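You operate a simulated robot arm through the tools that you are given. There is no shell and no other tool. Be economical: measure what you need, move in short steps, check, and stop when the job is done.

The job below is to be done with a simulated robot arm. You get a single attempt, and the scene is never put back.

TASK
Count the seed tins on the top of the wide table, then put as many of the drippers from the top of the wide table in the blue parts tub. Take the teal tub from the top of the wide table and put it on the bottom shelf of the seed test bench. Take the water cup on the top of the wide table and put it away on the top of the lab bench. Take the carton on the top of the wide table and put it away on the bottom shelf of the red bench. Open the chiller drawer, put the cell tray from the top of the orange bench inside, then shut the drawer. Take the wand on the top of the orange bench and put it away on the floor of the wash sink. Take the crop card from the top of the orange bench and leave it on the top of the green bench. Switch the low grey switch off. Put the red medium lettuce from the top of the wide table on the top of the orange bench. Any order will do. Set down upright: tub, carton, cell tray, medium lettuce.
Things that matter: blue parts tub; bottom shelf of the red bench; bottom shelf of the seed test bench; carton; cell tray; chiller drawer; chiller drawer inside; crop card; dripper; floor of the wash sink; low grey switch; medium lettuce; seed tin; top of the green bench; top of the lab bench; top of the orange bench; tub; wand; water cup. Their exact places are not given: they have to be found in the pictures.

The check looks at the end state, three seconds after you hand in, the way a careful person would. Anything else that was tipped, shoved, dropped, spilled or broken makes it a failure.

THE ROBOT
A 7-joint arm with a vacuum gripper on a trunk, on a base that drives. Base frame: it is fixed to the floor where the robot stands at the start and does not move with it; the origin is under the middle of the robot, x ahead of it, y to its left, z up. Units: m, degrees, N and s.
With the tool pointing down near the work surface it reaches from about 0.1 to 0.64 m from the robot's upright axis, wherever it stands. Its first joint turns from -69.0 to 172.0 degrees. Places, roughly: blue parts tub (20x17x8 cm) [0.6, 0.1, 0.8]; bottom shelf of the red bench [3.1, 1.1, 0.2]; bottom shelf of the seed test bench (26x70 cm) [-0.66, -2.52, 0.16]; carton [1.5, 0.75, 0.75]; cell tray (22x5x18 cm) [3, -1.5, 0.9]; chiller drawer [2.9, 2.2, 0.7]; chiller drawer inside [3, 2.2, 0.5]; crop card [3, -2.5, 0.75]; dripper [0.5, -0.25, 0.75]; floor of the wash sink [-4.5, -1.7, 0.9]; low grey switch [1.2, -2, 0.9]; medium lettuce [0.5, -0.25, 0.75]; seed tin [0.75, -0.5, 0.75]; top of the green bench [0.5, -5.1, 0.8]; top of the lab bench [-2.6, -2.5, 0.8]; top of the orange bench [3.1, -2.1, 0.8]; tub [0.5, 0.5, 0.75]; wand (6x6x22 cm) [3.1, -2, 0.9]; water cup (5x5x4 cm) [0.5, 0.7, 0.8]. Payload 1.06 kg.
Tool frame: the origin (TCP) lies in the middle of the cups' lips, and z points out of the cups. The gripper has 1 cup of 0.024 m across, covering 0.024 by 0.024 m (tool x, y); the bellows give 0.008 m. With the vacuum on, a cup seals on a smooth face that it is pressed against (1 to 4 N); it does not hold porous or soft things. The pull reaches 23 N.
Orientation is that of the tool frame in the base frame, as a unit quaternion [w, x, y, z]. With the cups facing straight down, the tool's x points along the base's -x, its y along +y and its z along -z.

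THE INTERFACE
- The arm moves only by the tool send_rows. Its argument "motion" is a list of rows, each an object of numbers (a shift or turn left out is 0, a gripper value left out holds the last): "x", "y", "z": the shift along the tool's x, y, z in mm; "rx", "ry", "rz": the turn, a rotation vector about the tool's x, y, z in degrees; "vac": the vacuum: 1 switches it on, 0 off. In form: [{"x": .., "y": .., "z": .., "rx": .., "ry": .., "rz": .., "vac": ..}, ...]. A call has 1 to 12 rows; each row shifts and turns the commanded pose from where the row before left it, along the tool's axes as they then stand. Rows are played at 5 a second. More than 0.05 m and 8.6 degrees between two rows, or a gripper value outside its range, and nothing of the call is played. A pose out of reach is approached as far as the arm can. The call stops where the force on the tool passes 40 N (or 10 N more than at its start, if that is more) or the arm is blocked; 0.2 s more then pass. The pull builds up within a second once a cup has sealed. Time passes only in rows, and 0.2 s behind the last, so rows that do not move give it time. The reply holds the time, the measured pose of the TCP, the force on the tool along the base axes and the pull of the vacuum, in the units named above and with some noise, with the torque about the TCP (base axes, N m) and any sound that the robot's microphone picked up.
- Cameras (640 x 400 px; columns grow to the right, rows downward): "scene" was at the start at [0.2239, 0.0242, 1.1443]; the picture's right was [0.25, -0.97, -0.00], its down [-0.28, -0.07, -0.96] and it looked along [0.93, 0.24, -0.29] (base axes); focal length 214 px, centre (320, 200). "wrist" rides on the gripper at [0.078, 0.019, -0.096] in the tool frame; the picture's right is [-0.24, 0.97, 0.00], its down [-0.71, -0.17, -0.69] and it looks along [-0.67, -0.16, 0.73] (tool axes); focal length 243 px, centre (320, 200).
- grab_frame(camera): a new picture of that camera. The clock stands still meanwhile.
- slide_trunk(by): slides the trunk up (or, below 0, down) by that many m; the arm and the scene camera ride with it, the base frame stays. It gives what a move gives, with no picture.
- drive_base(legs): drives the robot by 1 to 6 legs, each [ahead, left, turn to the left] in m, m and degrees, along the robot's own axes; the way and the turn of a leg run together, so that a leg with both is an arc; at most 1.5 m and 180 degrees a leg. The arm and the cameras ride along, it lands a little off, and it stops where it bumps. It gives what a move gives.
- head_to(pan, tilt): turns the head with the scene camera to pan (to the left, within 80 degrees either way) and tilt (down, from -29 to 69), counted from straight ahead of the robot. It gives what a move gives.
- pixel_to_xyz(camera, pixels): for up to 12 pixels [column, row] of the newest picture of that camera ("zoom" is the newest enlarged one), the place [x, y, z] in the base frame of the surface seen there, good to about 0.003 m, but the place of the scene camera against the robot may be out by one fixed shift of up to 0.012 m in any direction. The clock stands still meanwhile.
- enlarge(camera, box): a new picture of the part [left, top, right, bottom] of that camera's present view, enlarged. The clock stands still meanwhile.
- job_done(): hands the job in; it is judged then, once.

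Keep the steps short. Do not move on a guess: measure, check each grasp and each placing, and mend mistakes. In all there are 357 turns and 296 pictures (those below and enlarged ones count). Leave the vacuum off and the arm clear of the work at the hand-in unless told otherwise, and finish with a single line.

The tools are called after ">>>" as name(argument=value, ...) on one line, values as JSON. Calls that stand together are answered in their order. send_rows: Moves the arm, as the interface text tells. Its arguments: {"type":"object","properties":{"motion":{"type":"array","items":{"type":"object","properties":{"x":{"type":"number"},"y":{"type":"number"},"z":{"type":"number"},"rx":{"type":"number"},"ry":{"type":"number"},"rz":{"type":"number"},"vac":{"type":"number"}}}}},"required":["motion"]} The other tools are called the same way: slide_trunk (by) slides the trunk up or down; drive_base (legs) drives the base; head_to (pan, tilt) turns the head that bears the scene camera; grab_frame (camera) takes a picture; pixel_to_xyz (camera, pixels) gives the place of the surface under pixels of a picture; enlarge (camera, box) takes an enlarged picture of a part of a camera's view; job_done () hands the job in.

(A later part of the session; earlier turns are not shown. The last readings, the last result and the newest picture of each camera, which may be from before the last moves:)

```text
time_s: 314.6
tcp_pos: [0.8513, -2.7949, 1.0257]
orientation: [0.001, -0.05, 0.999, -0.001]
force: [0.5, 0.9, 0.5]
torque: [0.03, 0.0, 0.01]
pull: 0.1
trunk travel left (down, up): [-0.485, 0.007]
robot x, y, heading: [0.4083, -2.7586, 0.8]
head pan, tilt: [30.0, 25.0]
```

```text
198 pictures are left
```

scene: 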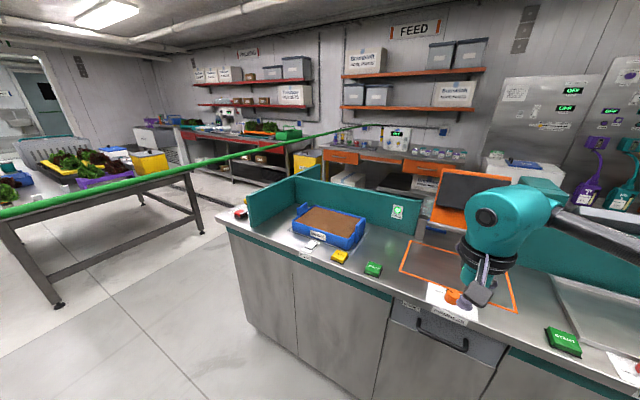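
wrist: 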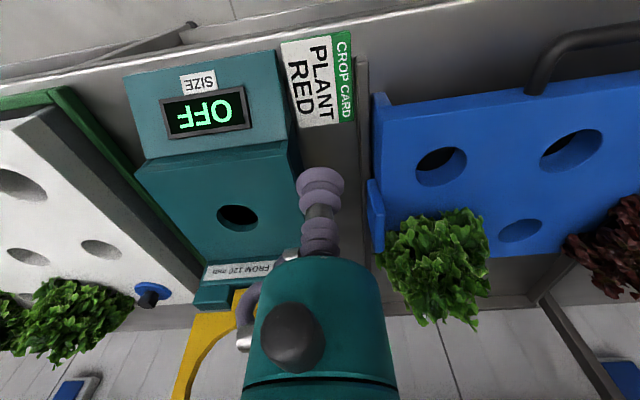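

Arm rows were refused (step too long), but the drive went clear. Zoom in on the island to find the grey switches.

>>> enlarge(camera="scene", box=[215, 160, 475, 320])

>>> drive_base(legs=[[0, 0.6, 0]])

>>> head_to(pan=10, tilt=25)

>>> grab_frame(camera="scene")

```text
2.46 times, centred on (345, 240) of scene
```

zoom: 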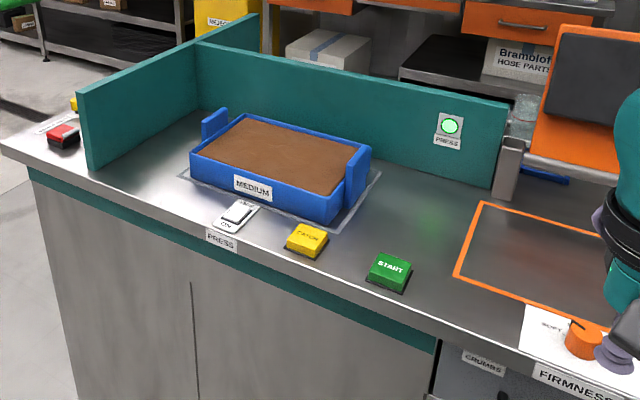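

```text
time_s: 320.3
tcp_pos: [0.8407, -2.1934, 1.0253]
orientation: [0.001, -0.049, 0.999, 0.0]
force: [1.0, 0.5, -0.1]
torque: [-0.01, -0.03, -0.01]
pull: 0.1
trunk travel left (down, up): [-0.485, 0.007]
robot x, y, heading: [0.3959, -2.1624, 1.1]
head pan, tilt: [30.0, 25.0]
```

```text
time_s: 321.2
tcp_pos: [0.8411, -2.1932, 1.0259]
orientation: [0.001, -0.05, 0.999, -0.001]
force: [0.0, -0.5, 0.4]
torque: [0.01, -0.01, 0.01]
pull: 0.1
trunk travel left (down, up): [-0.485, 0.007]
robot x, y, heading: [0.3982, -2.1591, 1.1]
head pan, tilt: [10.0, 25.0]
```

```text
196 pictures are left
```

scene: 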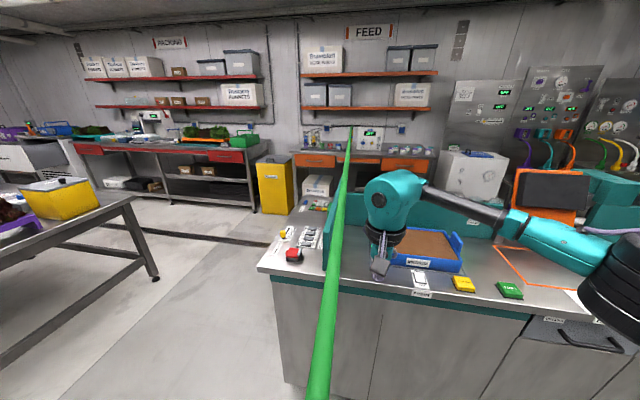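

>>> enlarge(camera="scene", box=[255, 190, 365, 270])

>>> enlarge(camera="scene", box=[370, 240, 560, 350])

```text
5.00 times, centred on (310, 230) of scene
```

zoom: 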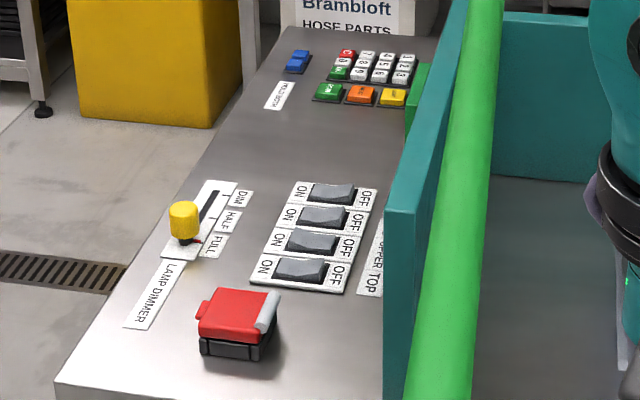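

```text
3.37 times, centred on (465, 295) of scene
```

zoom: 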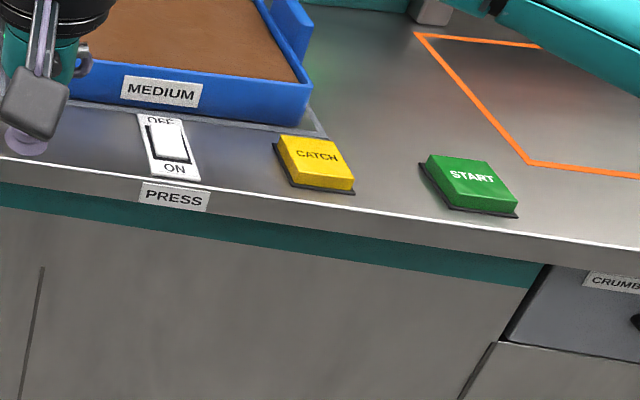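

Four grey rocker switches near (310,240) with labels. View them from the island's north end: drive there, facing -y.

>>> drive_base(legs=[[0, 1.0, -1], [0.85, 0, 0], [0, 0, -90]])

>>> head_to(pan=5, tilt=45)

>>> grab_frame(camera="scene")

>>> grab_frame(camera="wrist")

```text
time_s: 337.9
tcp_pos: [1.1853, -1.6125, 1.024]
orientation: [0.001, 0.67, 0.743, -0.002]
force: [-0.1, -0.8, 0.8]
torque: [-0.04, 0.0, 0.01]
pull: 0.0
trunk travel left (down, up): [-0.485, 0.007]
robot x, y, heading: [1.2174, -1.1689, -88.7]
head pan, tilt: [10.0, 25.0]
```

```text
time_s: 338.8
tcp_pos: [1.1848, -1.6111, 1.0258]
orientation: [0.0, 0.67, 0.742, -0.002]
force: [-0.6, -0.4, -0.2]
torque: [-0.03, -0.03, 0.0]
pull: 0.0
trunk travel left (down, up): [-0.485, 0.007]
robot x, y, heading: [1.2154, -1.1675, -88.6]
head pan, tilt: [5.0, 45.0]
```

```text
193 pictures are left
```

scene: 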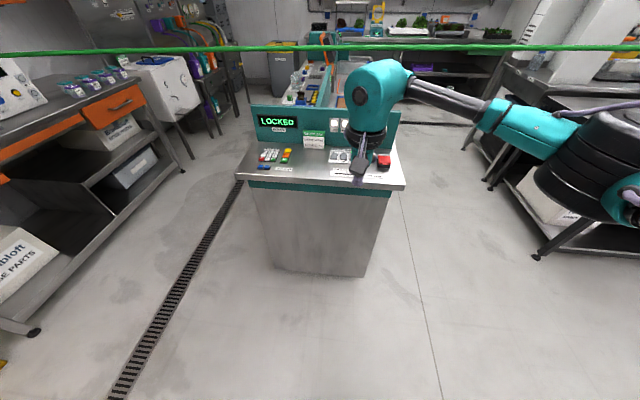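

```text
192 pictures are left
```

wrist: 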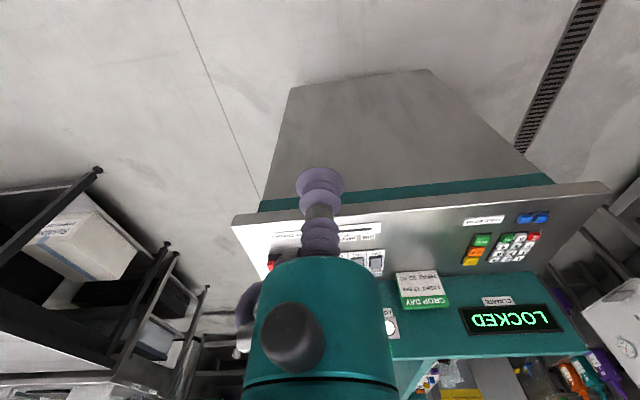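

>>> drive_base(legs=[[0, 0.35, 0]])

>>> head_to(pan=-25, tilt=40)

>>> grab_frame(camera="scene")

```text
time_s: 342.4
tcp_pos: [1.5312, -1.604, 1.0248]
orientation: [0.0, 0.67, 0.743, -0.001]
force: [-0.1, 1.0, 0.3]
torque: [0.01, -0.01, -0.01]
pull: 0.1
trunk travel left (down, up): [-0.485, 0.007]
robot x, y, heading: [1.5621, -1.1639, -88.7]
head pan, tilt: [5.0, 45.0]
```

```text
time_s: 343.3
tcp_pos: [1.5301, -1.6054, 1.0251]
orientation: [0.0, 0.67, 0.743, -0.001]
force: [-0.2, -0.2, -0.8]
torque: [0.03, 0.02, 0.0]
pull: 0.1
trunk travel left (down, up): [-0.485, 0.007]
robot x, y, heading: [1.5632, -1.1617, -89.0]
head pan, tilt: [-25.0, 40.0]
```

```text
191 pictures are left
```

scene: 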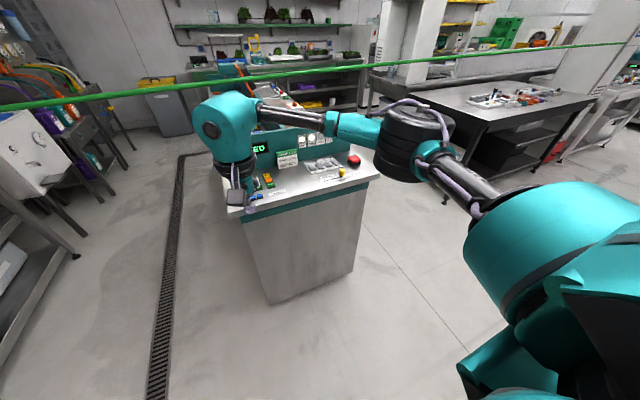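

>>> enlarge(camera="scene", box=[240, 125, 370, 205])

>>> enlarge(camera="scene", box=[285, 145, 355, 190])

```text
4.92 times, centred on (305, 165) of scene
```

zoom: 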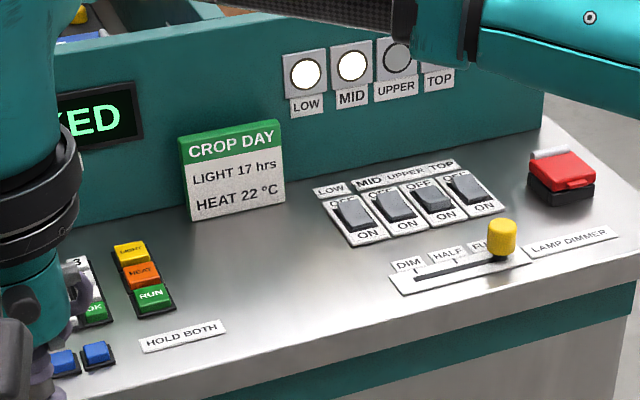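

```text
8.89 times, centred on (320, 168) of scene
```

zoom: 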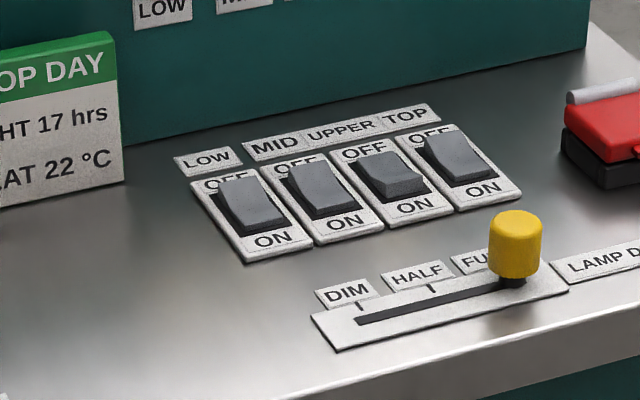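

LOW is the leftmost rocker, its lamp lit (on). I must press its OFF (far) end. Measure.

>>> pixel_to_xyz(camera="zoom", pixels=[[228, 183], [248, 180], [238, 190], [248, 205], [258, 222], [270, 215], [270, 240], [225, 178], [300, 175], [385, 180], [207, 158], [100, 150]])

```text
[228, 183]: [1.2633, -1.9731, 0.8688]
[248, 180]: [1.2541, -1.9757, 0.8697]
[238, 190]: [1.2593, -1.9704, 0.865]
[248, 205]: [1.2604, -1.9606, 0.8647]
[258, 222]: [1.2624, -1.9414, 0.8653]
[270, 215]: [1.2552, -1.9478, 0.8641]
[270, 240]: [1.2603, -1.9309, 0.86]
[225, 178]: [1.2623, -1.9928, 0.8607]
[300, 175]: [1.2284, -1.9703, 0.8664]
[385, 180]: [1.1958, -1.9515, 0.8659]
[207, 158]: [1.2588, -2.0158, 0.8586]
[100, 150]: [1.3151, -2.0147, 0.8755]
```

Raise arm 100 mm, lower trunk 0.15, then drive to face the panel.

>>> send_rows(motion=[{"z": -45}, {"z": -45}, {"z": -30}])

>>> slide_trunk(by=-0.15)

>>> drive_base(legs=[[0, -0.27, -1], [0.2, 0, 0]])

>>> grab_frame(camera="wrist")

>>> head_to(pan=0, tilt=35)

>>> grab_frame(camera="scene")

```text
time_s: 344.1
tcp_pos: [1.5309, -1.6051, 1.144]
orientation: [0.0, 0.669, 0.743, -0.001]
force: [-0.7, 0.5, -0.1]
torque: [0.03, 0.01, 0.0]
pull: 0.1
trunk travel left (down, up): [-0.485, 0.007]
robot x, y, heading: [1.5596, -1.1634, -88.8]
head pan, tilt: [-25.0, 40.0]
```

```text
time_s: 345.9
tcp_pos: [1.5302, -1.6029, 0.9956]
orientation: [0.001, 0.67, 0.742, -0.001]
force: [0.5, -0.5, 0.1]
torque: [-0.04, 0.01, 0.01]
pull: 0.1
trunk travel left (down, up): [-0.335, 0.157]
robot x, y, heading: [1.5641, -1.1602, -88.6]
head pan, tilt: [-25.0, 40.0]
```

```text
time_s: 350.0
tcp_pos: [1.2579, -1.8085, 0.9948]
orientation: [-0.001, 0.676, 0.736, -0.001]
force: [-0.1, 0.4, 1.0]
torque: [0.03, 0.0, -0.01]
pull: 0.1
trunk travel left (down, up): [-0.335, 0.157]
robot x, y, heading: [1.302, -1.3664, -89.9]
head pan, tilt: [-25.0, 40.0]
```

```text
188 pictures are left
```

wrist: 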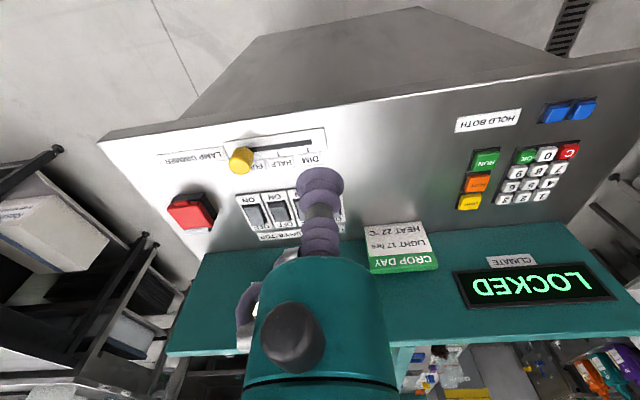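

```text
time_s: 350.9
tcp_pos: [1.2597, -1.8066, 0.9956]
orientation: [0.0, 0.677, 0.736, -0.001]
force: [0.5, 0.3, -0.4]
torque: [0.0, 0.03, 0.02]
pull: 0.1
trunk travel left (down, up): [-0.335, 0.157]
robot x, y, heading: [1.3004, -1.3641, -89.9]
head pan, tilt: [0.0, 35.0]
```

```text
187 pictures are left
```

scene: 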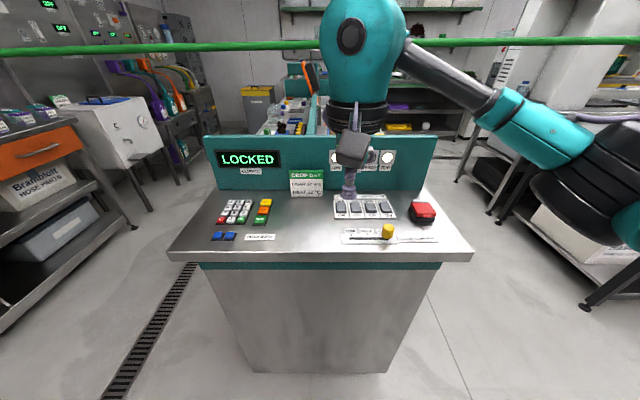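

>>> pixel_to_xyz(camera="wrist", pixels=[[255, 213], [281, 212], [302, 210], [245, 200], [234, 194], [342, 187], [344, 210], [386, 225]])

>>> enlarge(camera="scene", box=[320, 180, 410, 240])

>>> enlarge(camera="wrist", box=[220, 140, 400, 250])

```text
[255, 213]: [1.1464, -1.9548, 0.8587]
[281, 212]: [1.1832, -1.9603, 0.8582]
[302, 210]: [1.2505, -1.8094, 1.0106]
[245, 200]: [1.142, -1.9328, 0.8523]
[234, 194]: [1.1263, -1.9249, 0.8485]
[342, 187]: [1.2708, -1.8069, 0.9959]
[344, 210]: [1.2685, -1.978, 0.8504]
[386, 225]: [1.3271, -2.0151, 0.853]
```

```text
6.67 times, centred on (365, 210) of scene
```

zoom: 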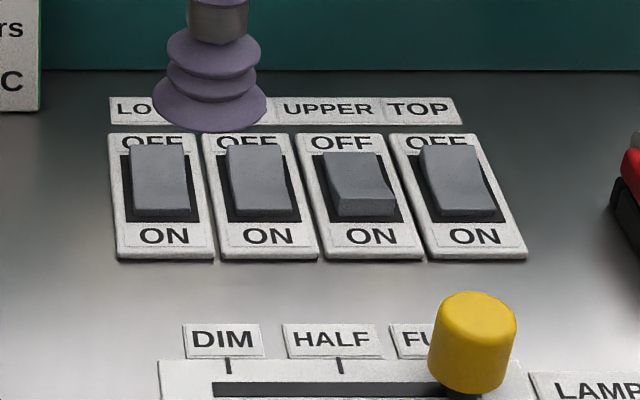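

```text
3.56 times, centred on (310, 195) of wrist
```

zoom: 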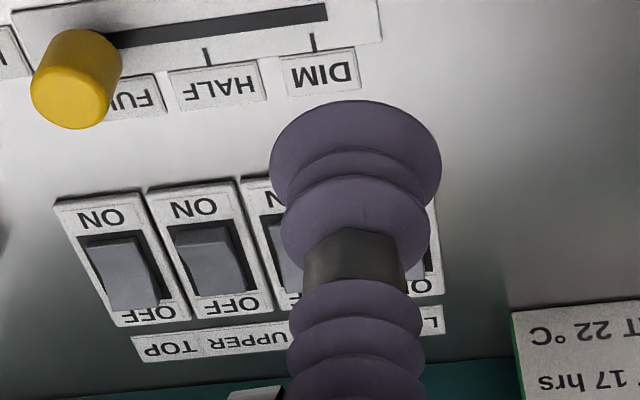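

>>> pixel_to_xyz(camera="zoom", pixels=[[335, 290]])

>>> enlarge(camera="scene", box=[320, 180, 410, 240])

>>> pixel_to_xyz(camera="zoom", pixels=[[158, 150], [158, 178], [160, 205], [134, 178], [184, 178], [258, 178], [352, 185], [455, 178], [425, 150], [115, 140], [200, 140]])

>>> pixel_to_xyz(camera="wrist", pixels=[[251, 206], [258, 218], [244, 205], [262, 203], [275, 206], [283, 218], [341, 214]])

```text
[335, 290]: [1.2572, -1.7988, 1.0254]
```

```text
6.67 times, centred on (365, 210) of scene
```

zoom: 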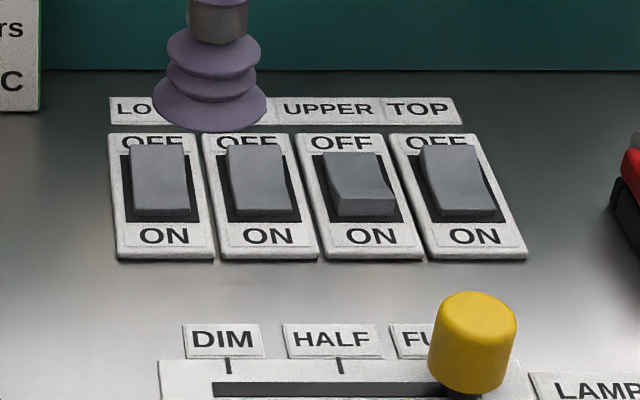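

```text
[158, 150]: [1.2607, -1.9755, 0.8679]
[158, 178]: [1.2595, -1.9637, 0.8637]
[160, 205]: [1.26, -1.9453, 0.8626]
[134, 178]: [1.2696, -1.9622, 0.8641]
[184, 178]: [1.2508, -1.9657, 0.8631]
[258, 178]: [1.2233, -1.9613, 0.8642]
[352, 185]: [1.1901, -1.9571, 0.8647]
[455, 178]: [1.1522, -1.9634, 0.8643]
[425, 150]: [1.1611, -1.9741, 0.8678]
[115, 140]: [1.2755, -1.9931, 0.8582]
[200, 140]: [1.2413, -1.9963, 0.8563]
```

```text
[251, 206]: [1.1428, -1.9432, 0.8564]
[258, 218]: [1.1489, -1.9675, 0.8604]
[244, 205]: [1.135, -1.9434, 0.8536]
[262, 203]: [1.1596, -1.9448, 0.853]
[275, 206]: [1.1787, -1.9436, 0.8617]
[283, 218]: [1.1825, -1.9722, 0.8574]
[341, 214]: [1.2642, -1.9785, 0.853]
```

LOW rocker centre x≈1.253 (wrist-calibrated), OFF end y≈-1.975, z≈0.862. Align yaw, move above it, tilt the tool 16° to clear the partition.

>>> send_rows(motion=[{"rz": 4.8}, {"y": -7, "x": -42}, {"x": -44}, {"x": -44}, {"x": -40, "ry": -8}, {"ry": -8}, {"z": 40}, {"z": 35, "x": 5}])

>>> grab_frame(camera="wrist")

>>> enlarge(camera="scene", box=[300, 130, 430, 240])

```text
time_s: 352.7
tcp_pos: [1.2482, -1.9923, 0.9203]
orientation: [0.1, 0.7, 0.701, -0.099]
force: [-0.1, 0.2, -0.2]
torque: [-0.01, -0.02, 0.03]
pull: 0.1
trunk travel left (down, up): [-0.335, 0.157]
robot x, y, heading: [1.3002, -1.3664, -90.1]
head pan, tilt: [0.0, 35.0]
```

```text
183 pictures are left
```

wrist: 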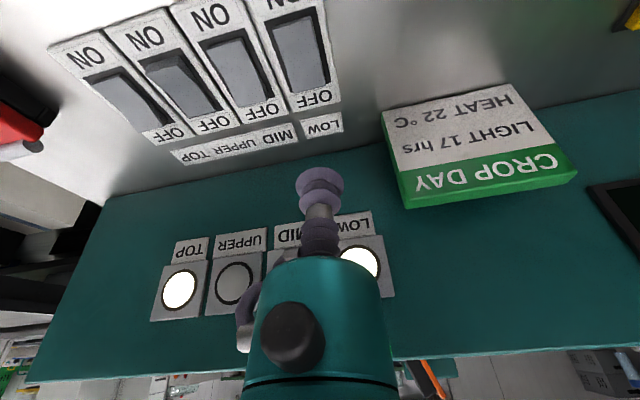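

```text
3.64 times, centred on (365, 185) of scene
```

zoom: 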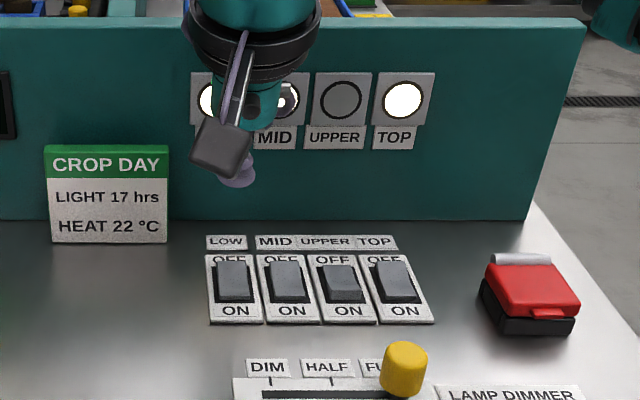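

>>> pixel_to_xyz(camera="wrist", pixels=[[303, 87], [288, 88], [325, 80], [300, 50], [295, 25], [318, 100], [240, 60], [330, 160], [200, 220]])

```text
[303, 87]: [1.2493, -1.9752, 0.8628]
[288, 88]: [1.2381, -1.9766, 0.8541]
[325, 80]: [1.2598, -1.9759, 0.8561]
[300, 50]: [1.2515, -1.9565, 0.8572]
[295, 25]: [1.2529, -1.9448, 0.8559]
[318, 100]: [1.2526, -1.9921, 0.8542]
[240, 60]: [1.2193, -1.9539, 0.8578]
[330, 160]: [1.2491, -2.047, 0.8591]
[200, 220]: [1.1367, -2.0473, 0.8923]
```

Go to just above the OFF end, then press down in 4 mm steps.

>>> send_rows(motion=[{"x": 11, "z": 22}, {"x": 11, "z": 22}, {"x": 1.1, "z": 3.84}, {"x": 1.1, "z": 3.84}, {"x": 1.1, "z": 3.84}])

>>> enlarge(camera="scene", box=[300, 130, 430, 240])

```text
time_s: 353.9
tcp_pos: [1.252, -1.9846, 0.8614]
orientation: [0.1, 0.701, 0.7, -0.099]
force: [-0.2, -1.0, 2.0]
torque: [0.01, -0.03, 0.02]
pull: 0.0
trunk travel left (down, up): [-0.335, 0.157]
robot x, y, heading: [1.2984, -1.3651, -90.1]
head pan, tilt: [0.0, 35.0]
```

```text
3.64 times, centred on (365, 185) of scene
```

zoom: 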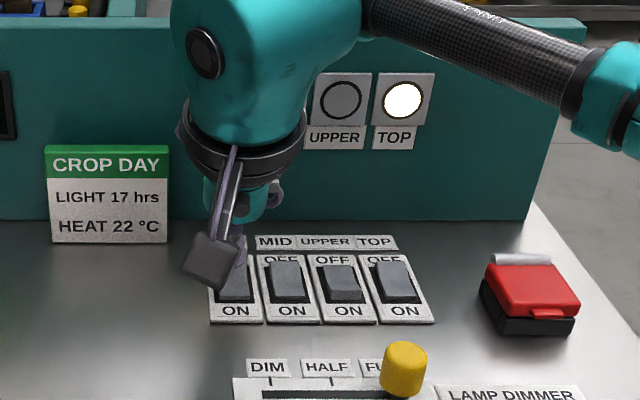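

Contact begins (2 N). Press 12 mm further.

>>> send_rows(motion=[{"x": 1.1, "z": 3.84}, {"x": 1.1, "z": 3.84}, {"x": 1.1, "z": 3.84}, {}])

>>> grab_frame(camera="wrist")

```text
time_s: 354.9
tcp_pos: [1.2528, -1.9843, 0.8531]
orientation: [0.102, 0.7, 0.699, -0.1]
force: [0.4, -10.0, 32.3]
torque: [0.51, 0.01, 0.01]
pull: 0.0
trunk travel left (down, up): [-0.335, 0.157]
robot x, y, heading: [1.2994, -1.3623, -90.1]
head pan, tilt: [0.0, 35.0]
```

```text
180 pictures are left
```

wrist: 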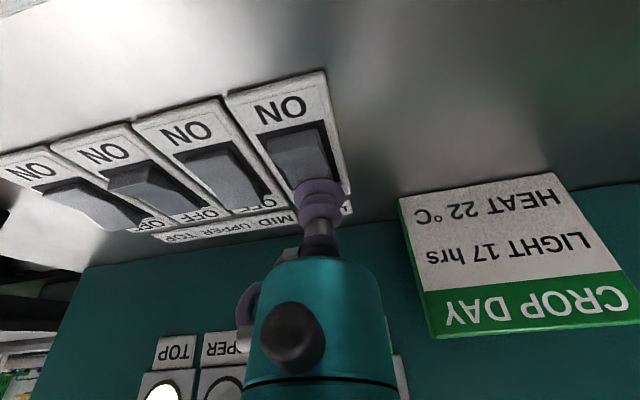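

Back off and check the lamp and rocker.

>>> send_rows(motion=[{"z": -20}, {"z": -40}, {"z": -40}, {"z": -40}])

>>> drive_base(legs=[[-0.2, 0, 0]])

>>> enlarge(camera="scene", box=[280, 120, 430, 230])

>>> enlarge(camera="wrist", box=[120, 120, 440, 320])

```text
time_s: 355.9
tcp_pos: [1.2517, -1.9446, 0.9848]
orientation: [0.099, 0.7, 0.701, -0.099]
force: [0.0, -0.3, 0.1]
torque: [-0.01, 0.01, -0.01]
pull: 0.1
trunk travel left (down, up): [-0.335, 0.157]
robot x, y, heading: [1.2976, -1.3658, -89.9]
head pan, tilt: [0.0, 35.0]
```

```text
time_s: 357.5
tcp_pos: [1.2529, -1.7446, 0.9845]
orientation: [0.099, 0.7, 0.7, -0.1]
force: [0.3, 0.6, -0.2]
torque: [-0.03, 0.02, -0.03]
pull: 0.0
trunk travel left (down, up): [-0.335, 0.157]
robot x, y, heading: [1.3015, -1.1622, -89.6]
head pan, tilt: [0.0, 35.0]
```

```text
3.64 times, centred on (355, 175) of scene
```

zoom: 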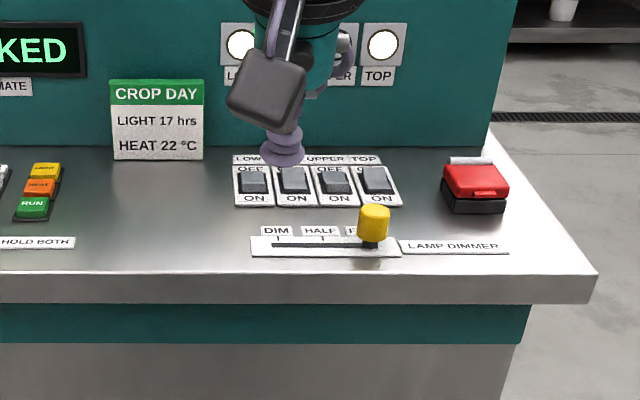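

```text
2.00 times, centred on (280, 220) of wrist
```

zoom: 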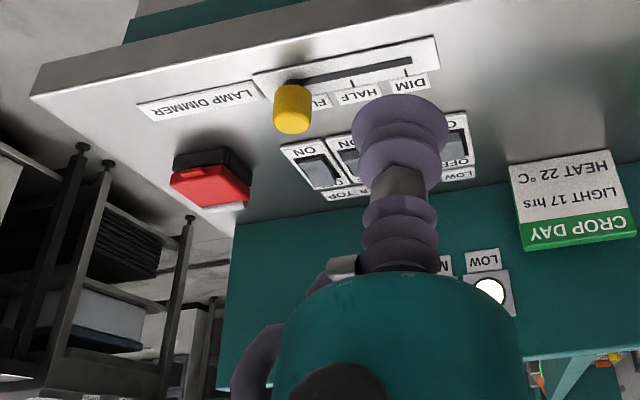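

>>> enlarge(camera="scene", box=[328, 158, 384, 186])

>>> drive_base(legs=[[0, 0.3, 0]])

>>> head_to(pan=-20, tilt=30)

>>> grab_frame(camera="scene")

```text
11.43 times, centred on (356, 172) of scene
```

zoom: 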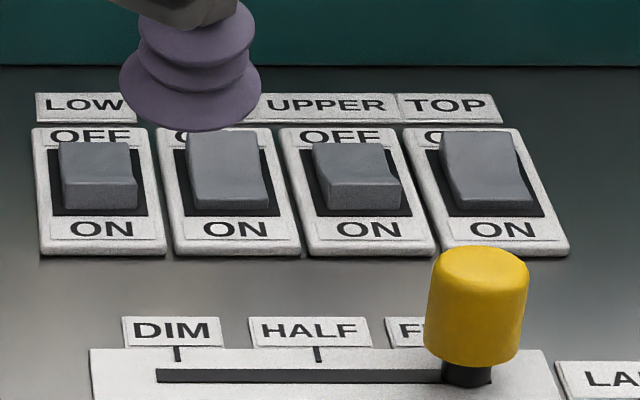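

```text
time_s: 360.7
tcp_pos: [1.5517, -1.7438, 0.9847]
orientation: [0.099, 0.699, 0.701, -0.099]
force: [-0.2, 0.3, 0.3]
torque: [0.0, -0.04, -0.01]
pull: 0.0
trunk travel left (down, up): [-0.335, 0.157]
robot x, y, heading: [1.5995, -1.166, -89.8]
head pan, tilt: [0.0, 35.0]
```

```text
time_s: 361.5
tcp_pos: [1.5513, -1.7449, 0.9844]
orientation: [0.099, 0.699, 0.701, -0.1]
force: [1.4, 0.7, -0.1]
torque: [0.0, 0.0, -0.01]
pull: 0.1
trunk travel left (down, up): [-0.335, 0.157]
robot x, y, heading: [1.5962, -1.1657, -89.4]
head pan, tilt: [-20.0, 30.0]
```

```text
176 pictures are left
```

scene: 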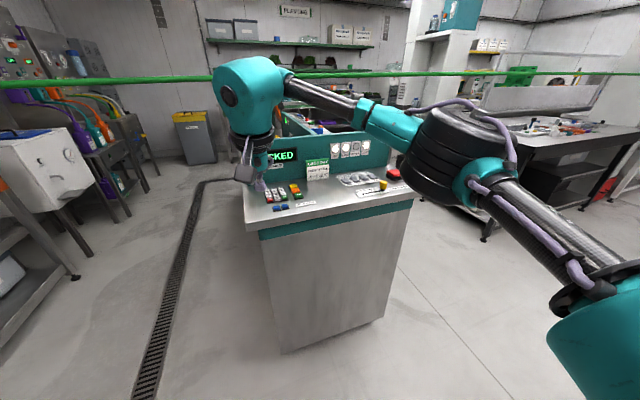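

>>> enlarge(camera="scene", box=[320, 130, 400, 200])

```text
5.71 times, centred on (360, 165) of scene
```

zoom: 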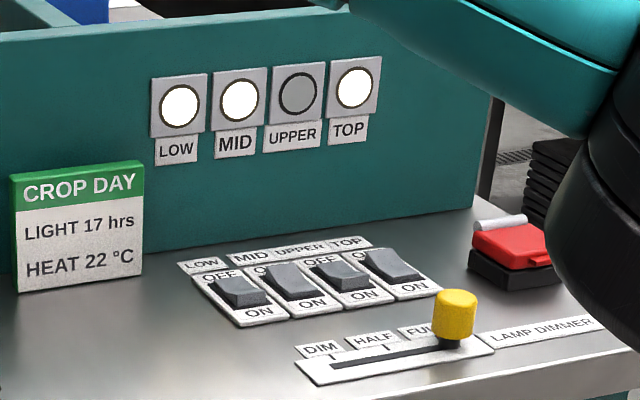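

The LOW rocker now matches UPPER (which is off); I'll recheck its lamp later. Straighten the tool, go to the orange bench for the tray.

>>> send_rows(motion=[{"ry": 8, "z": -20}, {"ry": 8, "z": -20}, {"x": 40, "z": -20}, {"x": 40, "z": -20}])

>>> drive_base(legs=[[0, 0, 90], [0.65, 0, 0], [0, -0.3, 0]])

>>> head_to(pan=20, tilt=20)

>>> grab_frame(camera="scene")

>>> grab_frame(camera="wrist")

```text
time_s: 362.5
tcp_pos: [1.5501, -1.654, 1.0637]
orientation: [0.0, 0.706, 0.708, -0.001]
force: [-0.1, 0.9, -0.1]
torque: [-0.03, -0.02, 0.0]
pull: 0.0
trunk travel left (down, up): [-0.335, 0.157]
robot x, y, heading: [1.5969, -1.1633, -89.5]
head pan, tilt: [-20.0, 30.0]
```

```text
time_s: 372.8
tcp_pos: [2.7466, -1.4855, 1.0634]
orientation: [0.001, -0.009, 1.0, 0.001]
force: [-0.3, -0.2, -0.9]
torque: [0.0, -0.01, -0.02]
pull: 0.0
trunk travel left (down, up): [-0.335, 0.157]
robot x, y, heading: [2.251, -1.4473, 1.2]
head pan, tilt: [-20.0, 30.0]
```

```text
time_s: 373.9
tcp_pos: [2.745, -1.4849, 1.0634]
orientation: [0.001, -0.008, 1.0, 0.0]
force: [0.4, -0.3, -0.3]
torque: [0.03, 0.0, -0.02]
pull: 0.1
trunk travel left (down, up): [-0.335, 0.157]
robot x, y, heading: [2.2539, -1.4442, 1.3]
head pan, tilt: [20.0, 20.0]
```

```text
174 pictures are left
```

scene: 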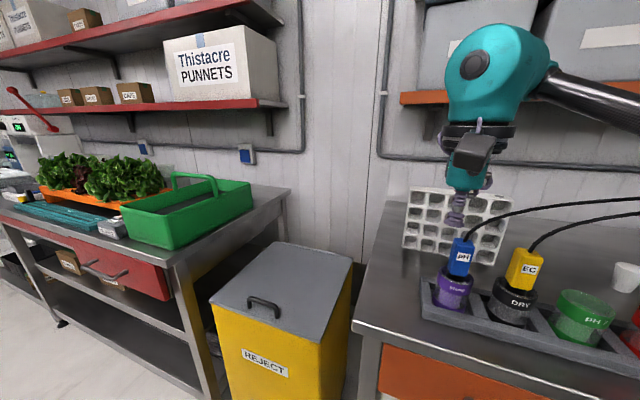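

```text
173 pictures are left
```

wrist: 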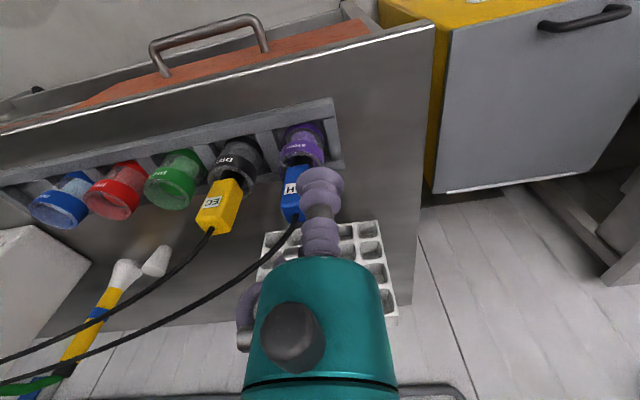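

>>> enlarge(camera="scene", box=[370, 160, 560, 290])

>>> pixel_to_xyz(camera="scene", pixels=[[412, 190], [430, 188], [513, 199], [508, 195], [403, 248], [412, 187], [490, 262], [405, 240], [425, 195], [500, 200]])

>>> pixel_to_xyz(camera="wrist", pixels=[[270, 240], [372, 228], [385, 300], [392, 310], [395, 318], [382, 240], [265, 260], [355, 250]])

```text
3.08 times, centred on (465, 225) of scene
```

zoom: 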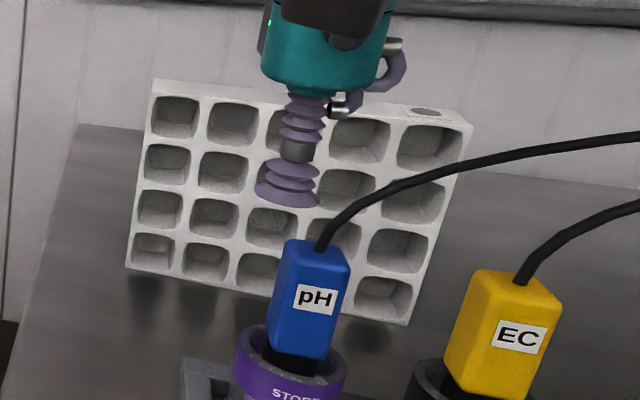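

```text
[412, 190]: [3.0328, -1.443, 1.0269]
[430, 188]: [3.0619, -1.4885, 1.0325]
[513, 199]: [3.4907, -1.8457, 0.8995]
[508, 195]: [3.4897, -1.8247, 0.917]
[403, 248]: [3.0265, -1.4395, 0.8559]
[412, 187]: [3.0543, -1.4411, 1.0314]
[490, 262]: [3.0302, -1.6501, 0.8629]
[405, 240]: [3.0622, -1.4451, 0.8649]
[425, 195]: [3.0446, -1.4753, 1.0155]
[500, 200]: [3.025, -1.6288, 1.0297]
```

```text
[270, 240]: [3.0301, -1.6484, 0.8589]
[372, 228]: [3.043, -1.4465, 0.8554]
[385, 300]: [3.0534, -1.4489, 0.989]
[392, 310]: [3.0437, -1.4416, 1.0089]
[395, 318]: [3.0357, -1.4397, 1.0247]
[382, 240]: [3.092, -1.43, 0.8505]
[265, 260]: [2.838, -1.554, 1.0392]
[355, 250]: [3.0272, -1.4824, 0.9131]
```

Tray stands upright: y -1.44…-1.66, x 3.027…3.077, top z≈1.025. Raise to view its top face.

>>> slide_trunk(by=0.15)

>>> grab_frame(camera="wrist")

>>> grab_frame(camera="scene")

```text
time_s: 375.7
tcp_pos: [2.7461, -1.4857, 1.2119]
orientation: [0.0, -0.009, 1.0, -0.001]
force: [0.3, 0.4, -1.3]
torque: [-0.02, 0.01, 0.0]
pull: 0.0
trunk travel left (down, up): [-0.485, 0.007]
robot x, y, heading: [2.2534, -1.4462, 1.1]
head pan, tilt: [20.0, 20.0]
```

```text
171 pictures are left
```

wrist: 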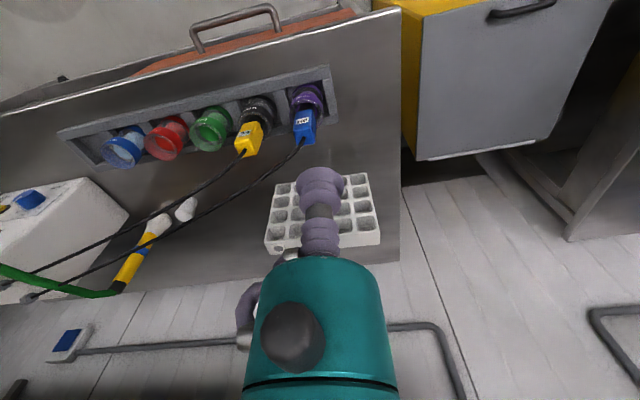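

```text
170 pictures are left
```

scene: 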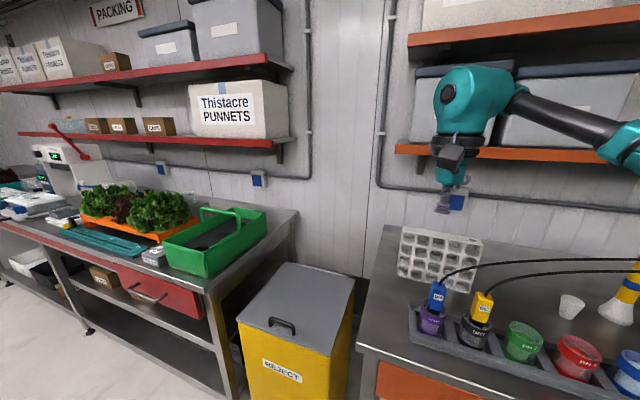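

>>> enlarge(camera="scene", box=[385, 210, 505, 300])

>>> pixel_to_xyz(camera="scene", pixels=[[400, 147], [460, 152], [500, 155], [475, 262], [520, 265], [600, 262], [436, 285], [440, 232], [470, 238], [420, 230]])

```text
4.44 times, centred on (445, 255) of scene
```

zoom: 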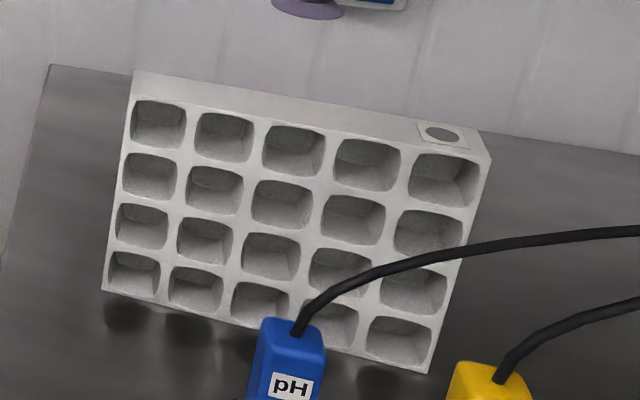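

```text
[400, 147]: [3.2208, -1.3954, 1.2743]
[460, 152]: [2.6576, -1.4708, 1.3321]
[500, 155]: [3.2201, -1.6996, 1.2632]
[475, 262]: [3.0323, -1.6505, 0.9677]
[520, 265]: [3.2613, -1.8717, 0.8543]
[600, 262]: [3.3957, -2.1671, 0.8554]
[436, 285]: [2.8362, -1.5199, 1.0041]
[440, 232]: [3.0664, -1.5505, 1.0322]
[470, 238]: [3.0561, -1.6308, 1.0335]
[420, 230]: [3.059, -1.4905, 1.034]
```

The tray (foam-like) carries a smooth sticker on its top right end, the place to grip. Drive closer: right 0.15, ahead 0.2.

>>> drive_base(legs=[[0, -0.15, -1.2], [0.2, 0, 0]])

>>> grab_frame(camera="wrist")

>>> grab_frame(camera="scene")

```text
time_s: 378.8
tcp_pos: [2.9492, -1.6429, 1.2138]
orientation: [0.001, -0.001, 1.0, 0.0]
force: [-0.1, 0.1, 0.5]
torque: [0.0, 0.04, -0.01]
pull: 0.1
trunk travel left (down, up): [-0.485, 0.007]
robot x, y, heading: [2.4571, -1.5958, 0.4]
head pan, tilt: [20.0, 20.0]
```

```text
168 pictures are left
```

wrist: 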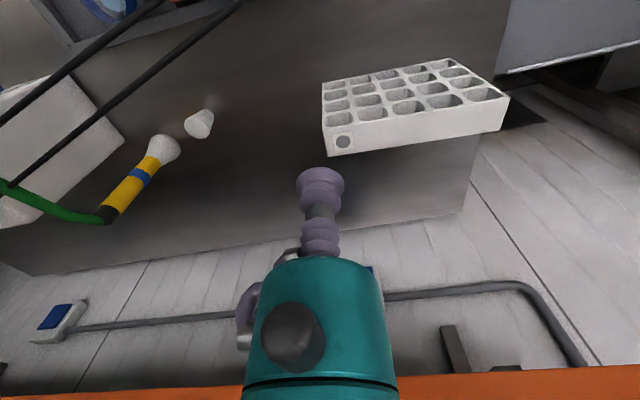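

```text
167 pictures are left
```

scene: 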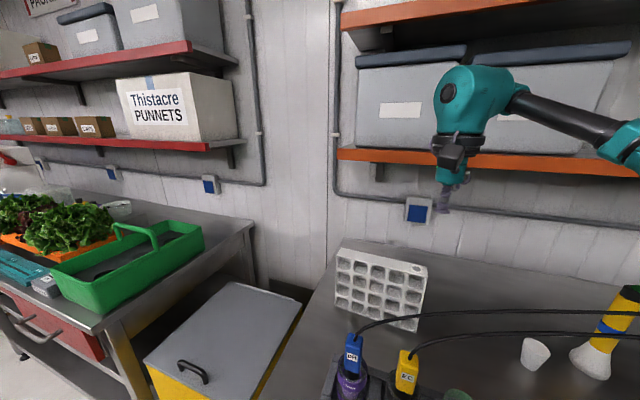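

>>> pixel_to_xyz(camera="wrist", pixels=[[343, 142], [333, 142], [352, 140], [430, 125], [500, 115], [328, 120], [330, 154]])

>>> enlarge(camera="wrist", box=[290, 90, 430, 170])

```text
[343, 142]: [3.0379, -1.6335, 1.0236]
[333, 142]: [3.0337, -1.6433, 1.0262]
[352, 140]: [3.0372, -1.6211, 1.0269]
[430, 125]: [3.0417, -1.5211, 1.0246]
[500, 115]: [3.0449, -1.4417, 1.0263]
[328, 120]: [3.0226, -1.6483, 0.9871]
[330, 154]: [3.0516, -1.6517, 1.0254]
```

```text
4.57 times, centred on (360, 130) of wrist
```

zoom: 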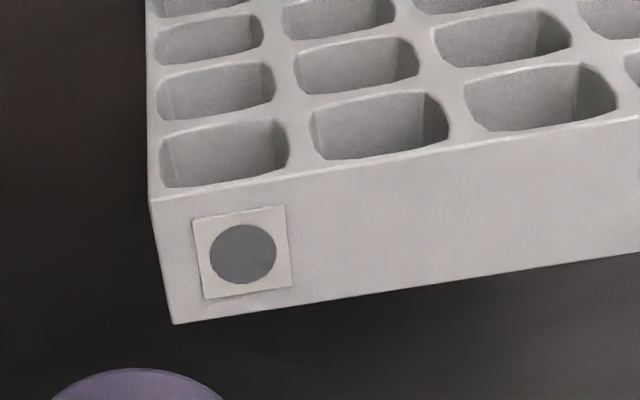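

Sticker centre (3.037, -1.632, 1.025). Lower trunk 0.08, move above it.

>>> slide_trunk(by=-0.08)

>>> send_rows(motion=[{"x": -30, "y": 5}, {"x": -30, "y": 6}, {"x": -28}, {"z": 40}, {"z": 35, "vac": 1}])

>>> grab_frame(camera="wrist")

```text
time_s: 380.0
tcp_pos: [2.9478, -1.6445, 1.134]
orientation: [0.001, -0.002, 1.0, -0.001]
force: [-0.3, 0.1, 0.0]
torque: [0.0, -0.01, -0.02]
pull: 0.1
trunk travel left (down, up): [-0.405, 0.087]
robot x, y, heading: [2.4588, -1.5956, 0.3]
head pan, tilt: [20.0, 20.0]
```

```text
time_s: 381.2
tcp_pos: [3.0377, -1.6319, 1.0579]
orientation: [0.0, -0.002, 1.0, -0.001]
force: [0.5, -0.4, 0.0]
torque: [-0.01, 0.01, 0.0]
pull: 0.1
trunk travel left (down, up): [-0.405, 0.087]
robot x, y, heading: [2.4578, -1.5961, 0.2]
head pan, tilt: [20.0, 20.0]
```

```text
165 pictures are left
```

wrist: 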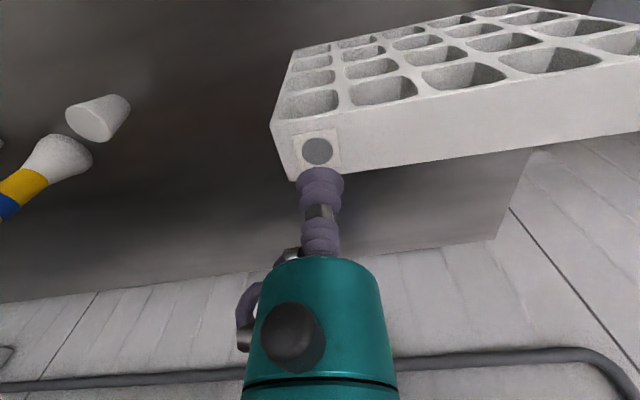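

>>> pixel_to_xyz(camera="wrist", pixels=[[317, 151], [303, 151], [332, 149]])

>>> send_rows(motion=[{"z": 22}, {"z": 6}, {"z": 4}, {"z": 3}, {}, {}, {}])

```text
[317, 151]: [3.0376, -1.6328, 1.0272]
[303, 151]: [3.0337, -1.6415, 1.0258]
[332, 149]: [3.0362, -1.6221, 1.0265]
```

```text
time_s: 382.8
tcp_pos: [3.0373, -1.6328, 1.0231]
orientation: [0.001, -0.001, 1.0, 0.0]
force: [2.1, -2.4, 15.4]
torque: [0.03, -0.04, -0.22]
pull: 23.5
trunk travel left (down, up): [-0.405, 0.087]
robot x, y, heading: [2.4581, -1.5986, 0.3]
head pan, tilt: [20.0, 20.0]
```

Sealed at 23.5 N. Lift slowly and check.

>>> send_rows(motion=[{"z": -10}, {"z": -20}, {"z": -20}, {"z": -20}])

>>> grab_frame(camera="scene")

```text
time_s: 383.8
tcp_pos: [3.0378, -1.631, 1.0929]
orientation: [0.001, -0.002, 1.0, 0.0]
force: [0.2, -0.8, -1.8]
torque: [-0.17, 0.01, 0.04]
pull: 22.8
trunk travel left (down, up): [-0.405, 0.087]
robot x, y, heading: [2.4549, -1.5975, -0.1]
head pan, tilt: [20.0, 20.0]
```

```text
164 pictures are left
```

scene: 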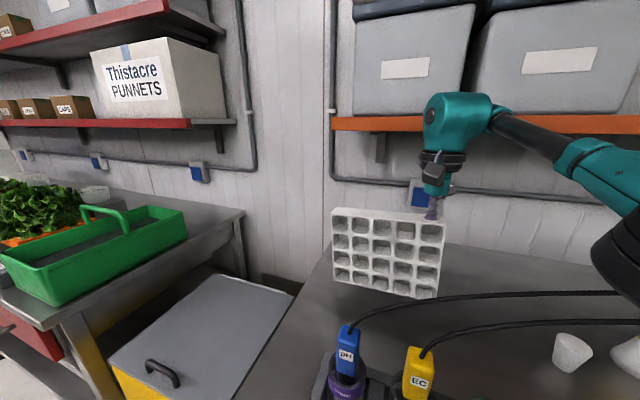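

Tray held level. Lift further (trunk +0.085, arm +110 mm) to clear the probe cables.

>>> slide_trunk(by=0.085)

>>> send_rows(motion=[{"z": -35}, {"z": -35}, {"z": -35}, {"z": -30}])

>>> grab_frame(camera="scene")

```text
time_s: 385.0
tcp_pos: [2.9969, -1.6327, 1.2864]
orientation: [0.098, -0.001, 0.995, -0.001]
force: [-0.1, -1.0, -1.4]
torque: [-0.16, 0.03, 0.02]
pull: 22.6
trunk travel left (down, up): [-0.49, 0.002]
robot x, y, heading: [2.455, -1.597, 0.3]
head pan, tilt: [20.0, 20.0]
```

```text
time_s: 386.0
tcp_pos: [2.954, -1.6406, 1.362]
orientation: [0.102, -0.001, 0.995, 0.001]
force: [0.4, -1.0, -0.8]
torque: [-0.19, 0.02, -0.02]
pull: 23.3
out of reach, approached as far as the arm can: row 1, 2, 3, 4
trunk travel left (down, up): [-0.49, 0.002]
robot x, y, heading: [2.4579, -1.5971, 0.4]
head pan, tilt: [20.0, 20.0]
```

```text
163 pictures are left
```

scene: 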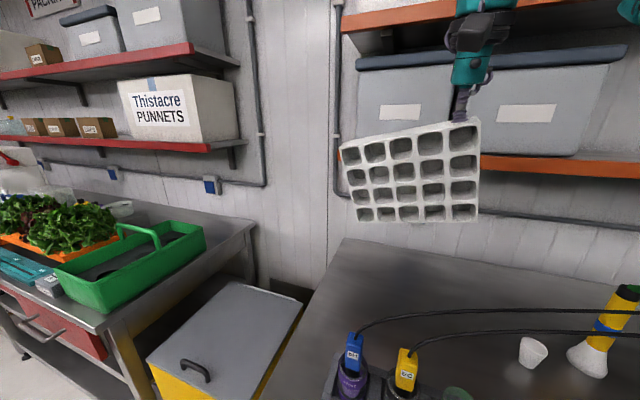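

Clear. Back off 0.32, straighten the tool and retract.

>>> drive_base(legs=[[-0.33, 0, 0]])

>>> send_rows(motion=[{"ry": -4, "z": 15, "x": 20}, {"ry": -4, "z": 15, "x": 20}, {"ry": -3.7, "z": 15, "x": 20}, {"x": 30, "z": 15}, {"x": 30, "z": 15}, {"x": 30}])

>>> grab_frame(camera="scene")

```text
time_s: 388.2
tcp_pos: [2.6274, -1.6426, 1.3621]
orientation: [0.103, 0.001, 0.995, 0.0]
force: [0.1, -0.6, -1.9]
torque: [-0.18, 0.02, -0.05]
pull: 22.9
trunk travel left (down, up): [-0.49, 0.002]
robot x, y, heading: [2.1251, -1.5969, 0.1]
head pan, tilt: [20.0, 20.0]
```

```text
time_s: 389.6
tcp_pos: [2.6558, -1.6435, 1.3807]
orientation: [0.203, -0.001, 0.979, 0.001]
force: [-0.2, -0.7, -1.7]
torque: [-0.17, 0.1, -0.04]
pull: 22.8
out of reach, approached as far as the arm can: row 1, 2, 3, 4, 5, 6
trunk travel left (down, up): [-0.49, 0.002]
robot x, y, heading: [2.131, -1.5992, 0.2]
head pan, tilt: [20.0, 20.0]
```

```text
162 pictures are left
```

scene: 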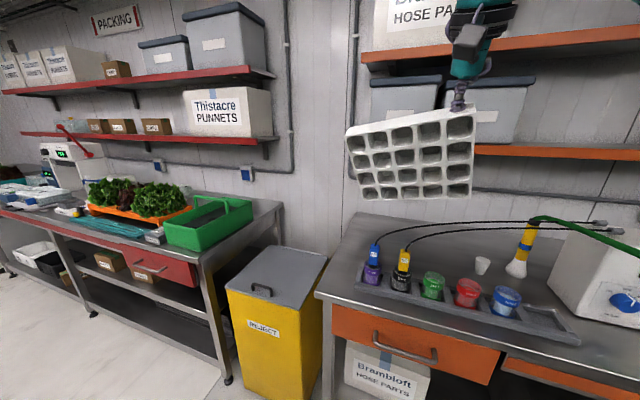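

Sign was wrong; turn back +23°.

>>> send_rows(motion=[{"z": 20, "ry": 5}, {"z": 20, "ry": 6}, {"z": 15, "ry": 6}, {"ry": 6.4}, {"x": 30}, {"x": 30}, {"x": 30}])

>>> grab_frame(camera="scene")

```text
time_s: 391.2
tcp_pos: [2.6431, -1.659, 1.3169]
orientation: [0.057, 0.0, 0.998, 0.0]
force: [0.1, -1.0, -1.3]
torque: [-0.21, 0.01, -0.01]
pull: 23.1
out of reach, approached as far as the arm can: row 1, 2, 3, 4, 5, 6, 7
trunk travel left (down, up): [-0.49, 0.002]
robot x, y, heading: [2.1335, -1.5994, 0.3]
head pan, tilt: [20.0, 20.0]
```

```text
161 pictures are left
```

scene: 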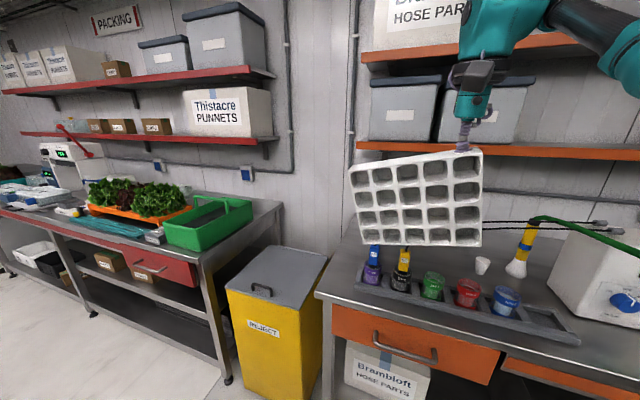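

Continue straightening and retracting.

>>> send_rows(motion=[{"z": 30, "ry": 3}, {"z": 30, "ry": 3.5}, {"z": 20}, {"x": 30}, {"x": 30}, {"x": 30}, {"x": 30}])

>>> grab_frame(camera="scene")

```text
time_s: 392.8
tcp_pos: [2.5684, -1.6649, 1.2589]
orientation: [0.0, 0.001, 1.0, 0.0]
force: [-0.8, 0.7, -1.6]
torque: [-0.22, -0.01, -0.01]
pull: 22.8
out of reach, approached as far as the arm can: row 1, 3, 4
trunk travel left (down, up): [-0.49, 0.002]
robot x, y, heading: [2.1302, -1.5983, 0.1]
head pan, tilt: [20.0, 20.0]
```

```text
160 pictures are left
```

scene: 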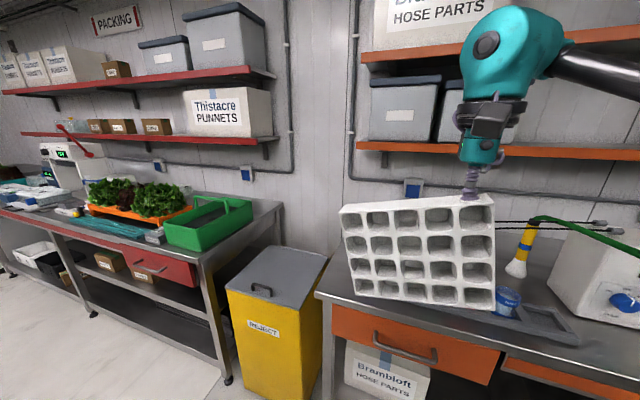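

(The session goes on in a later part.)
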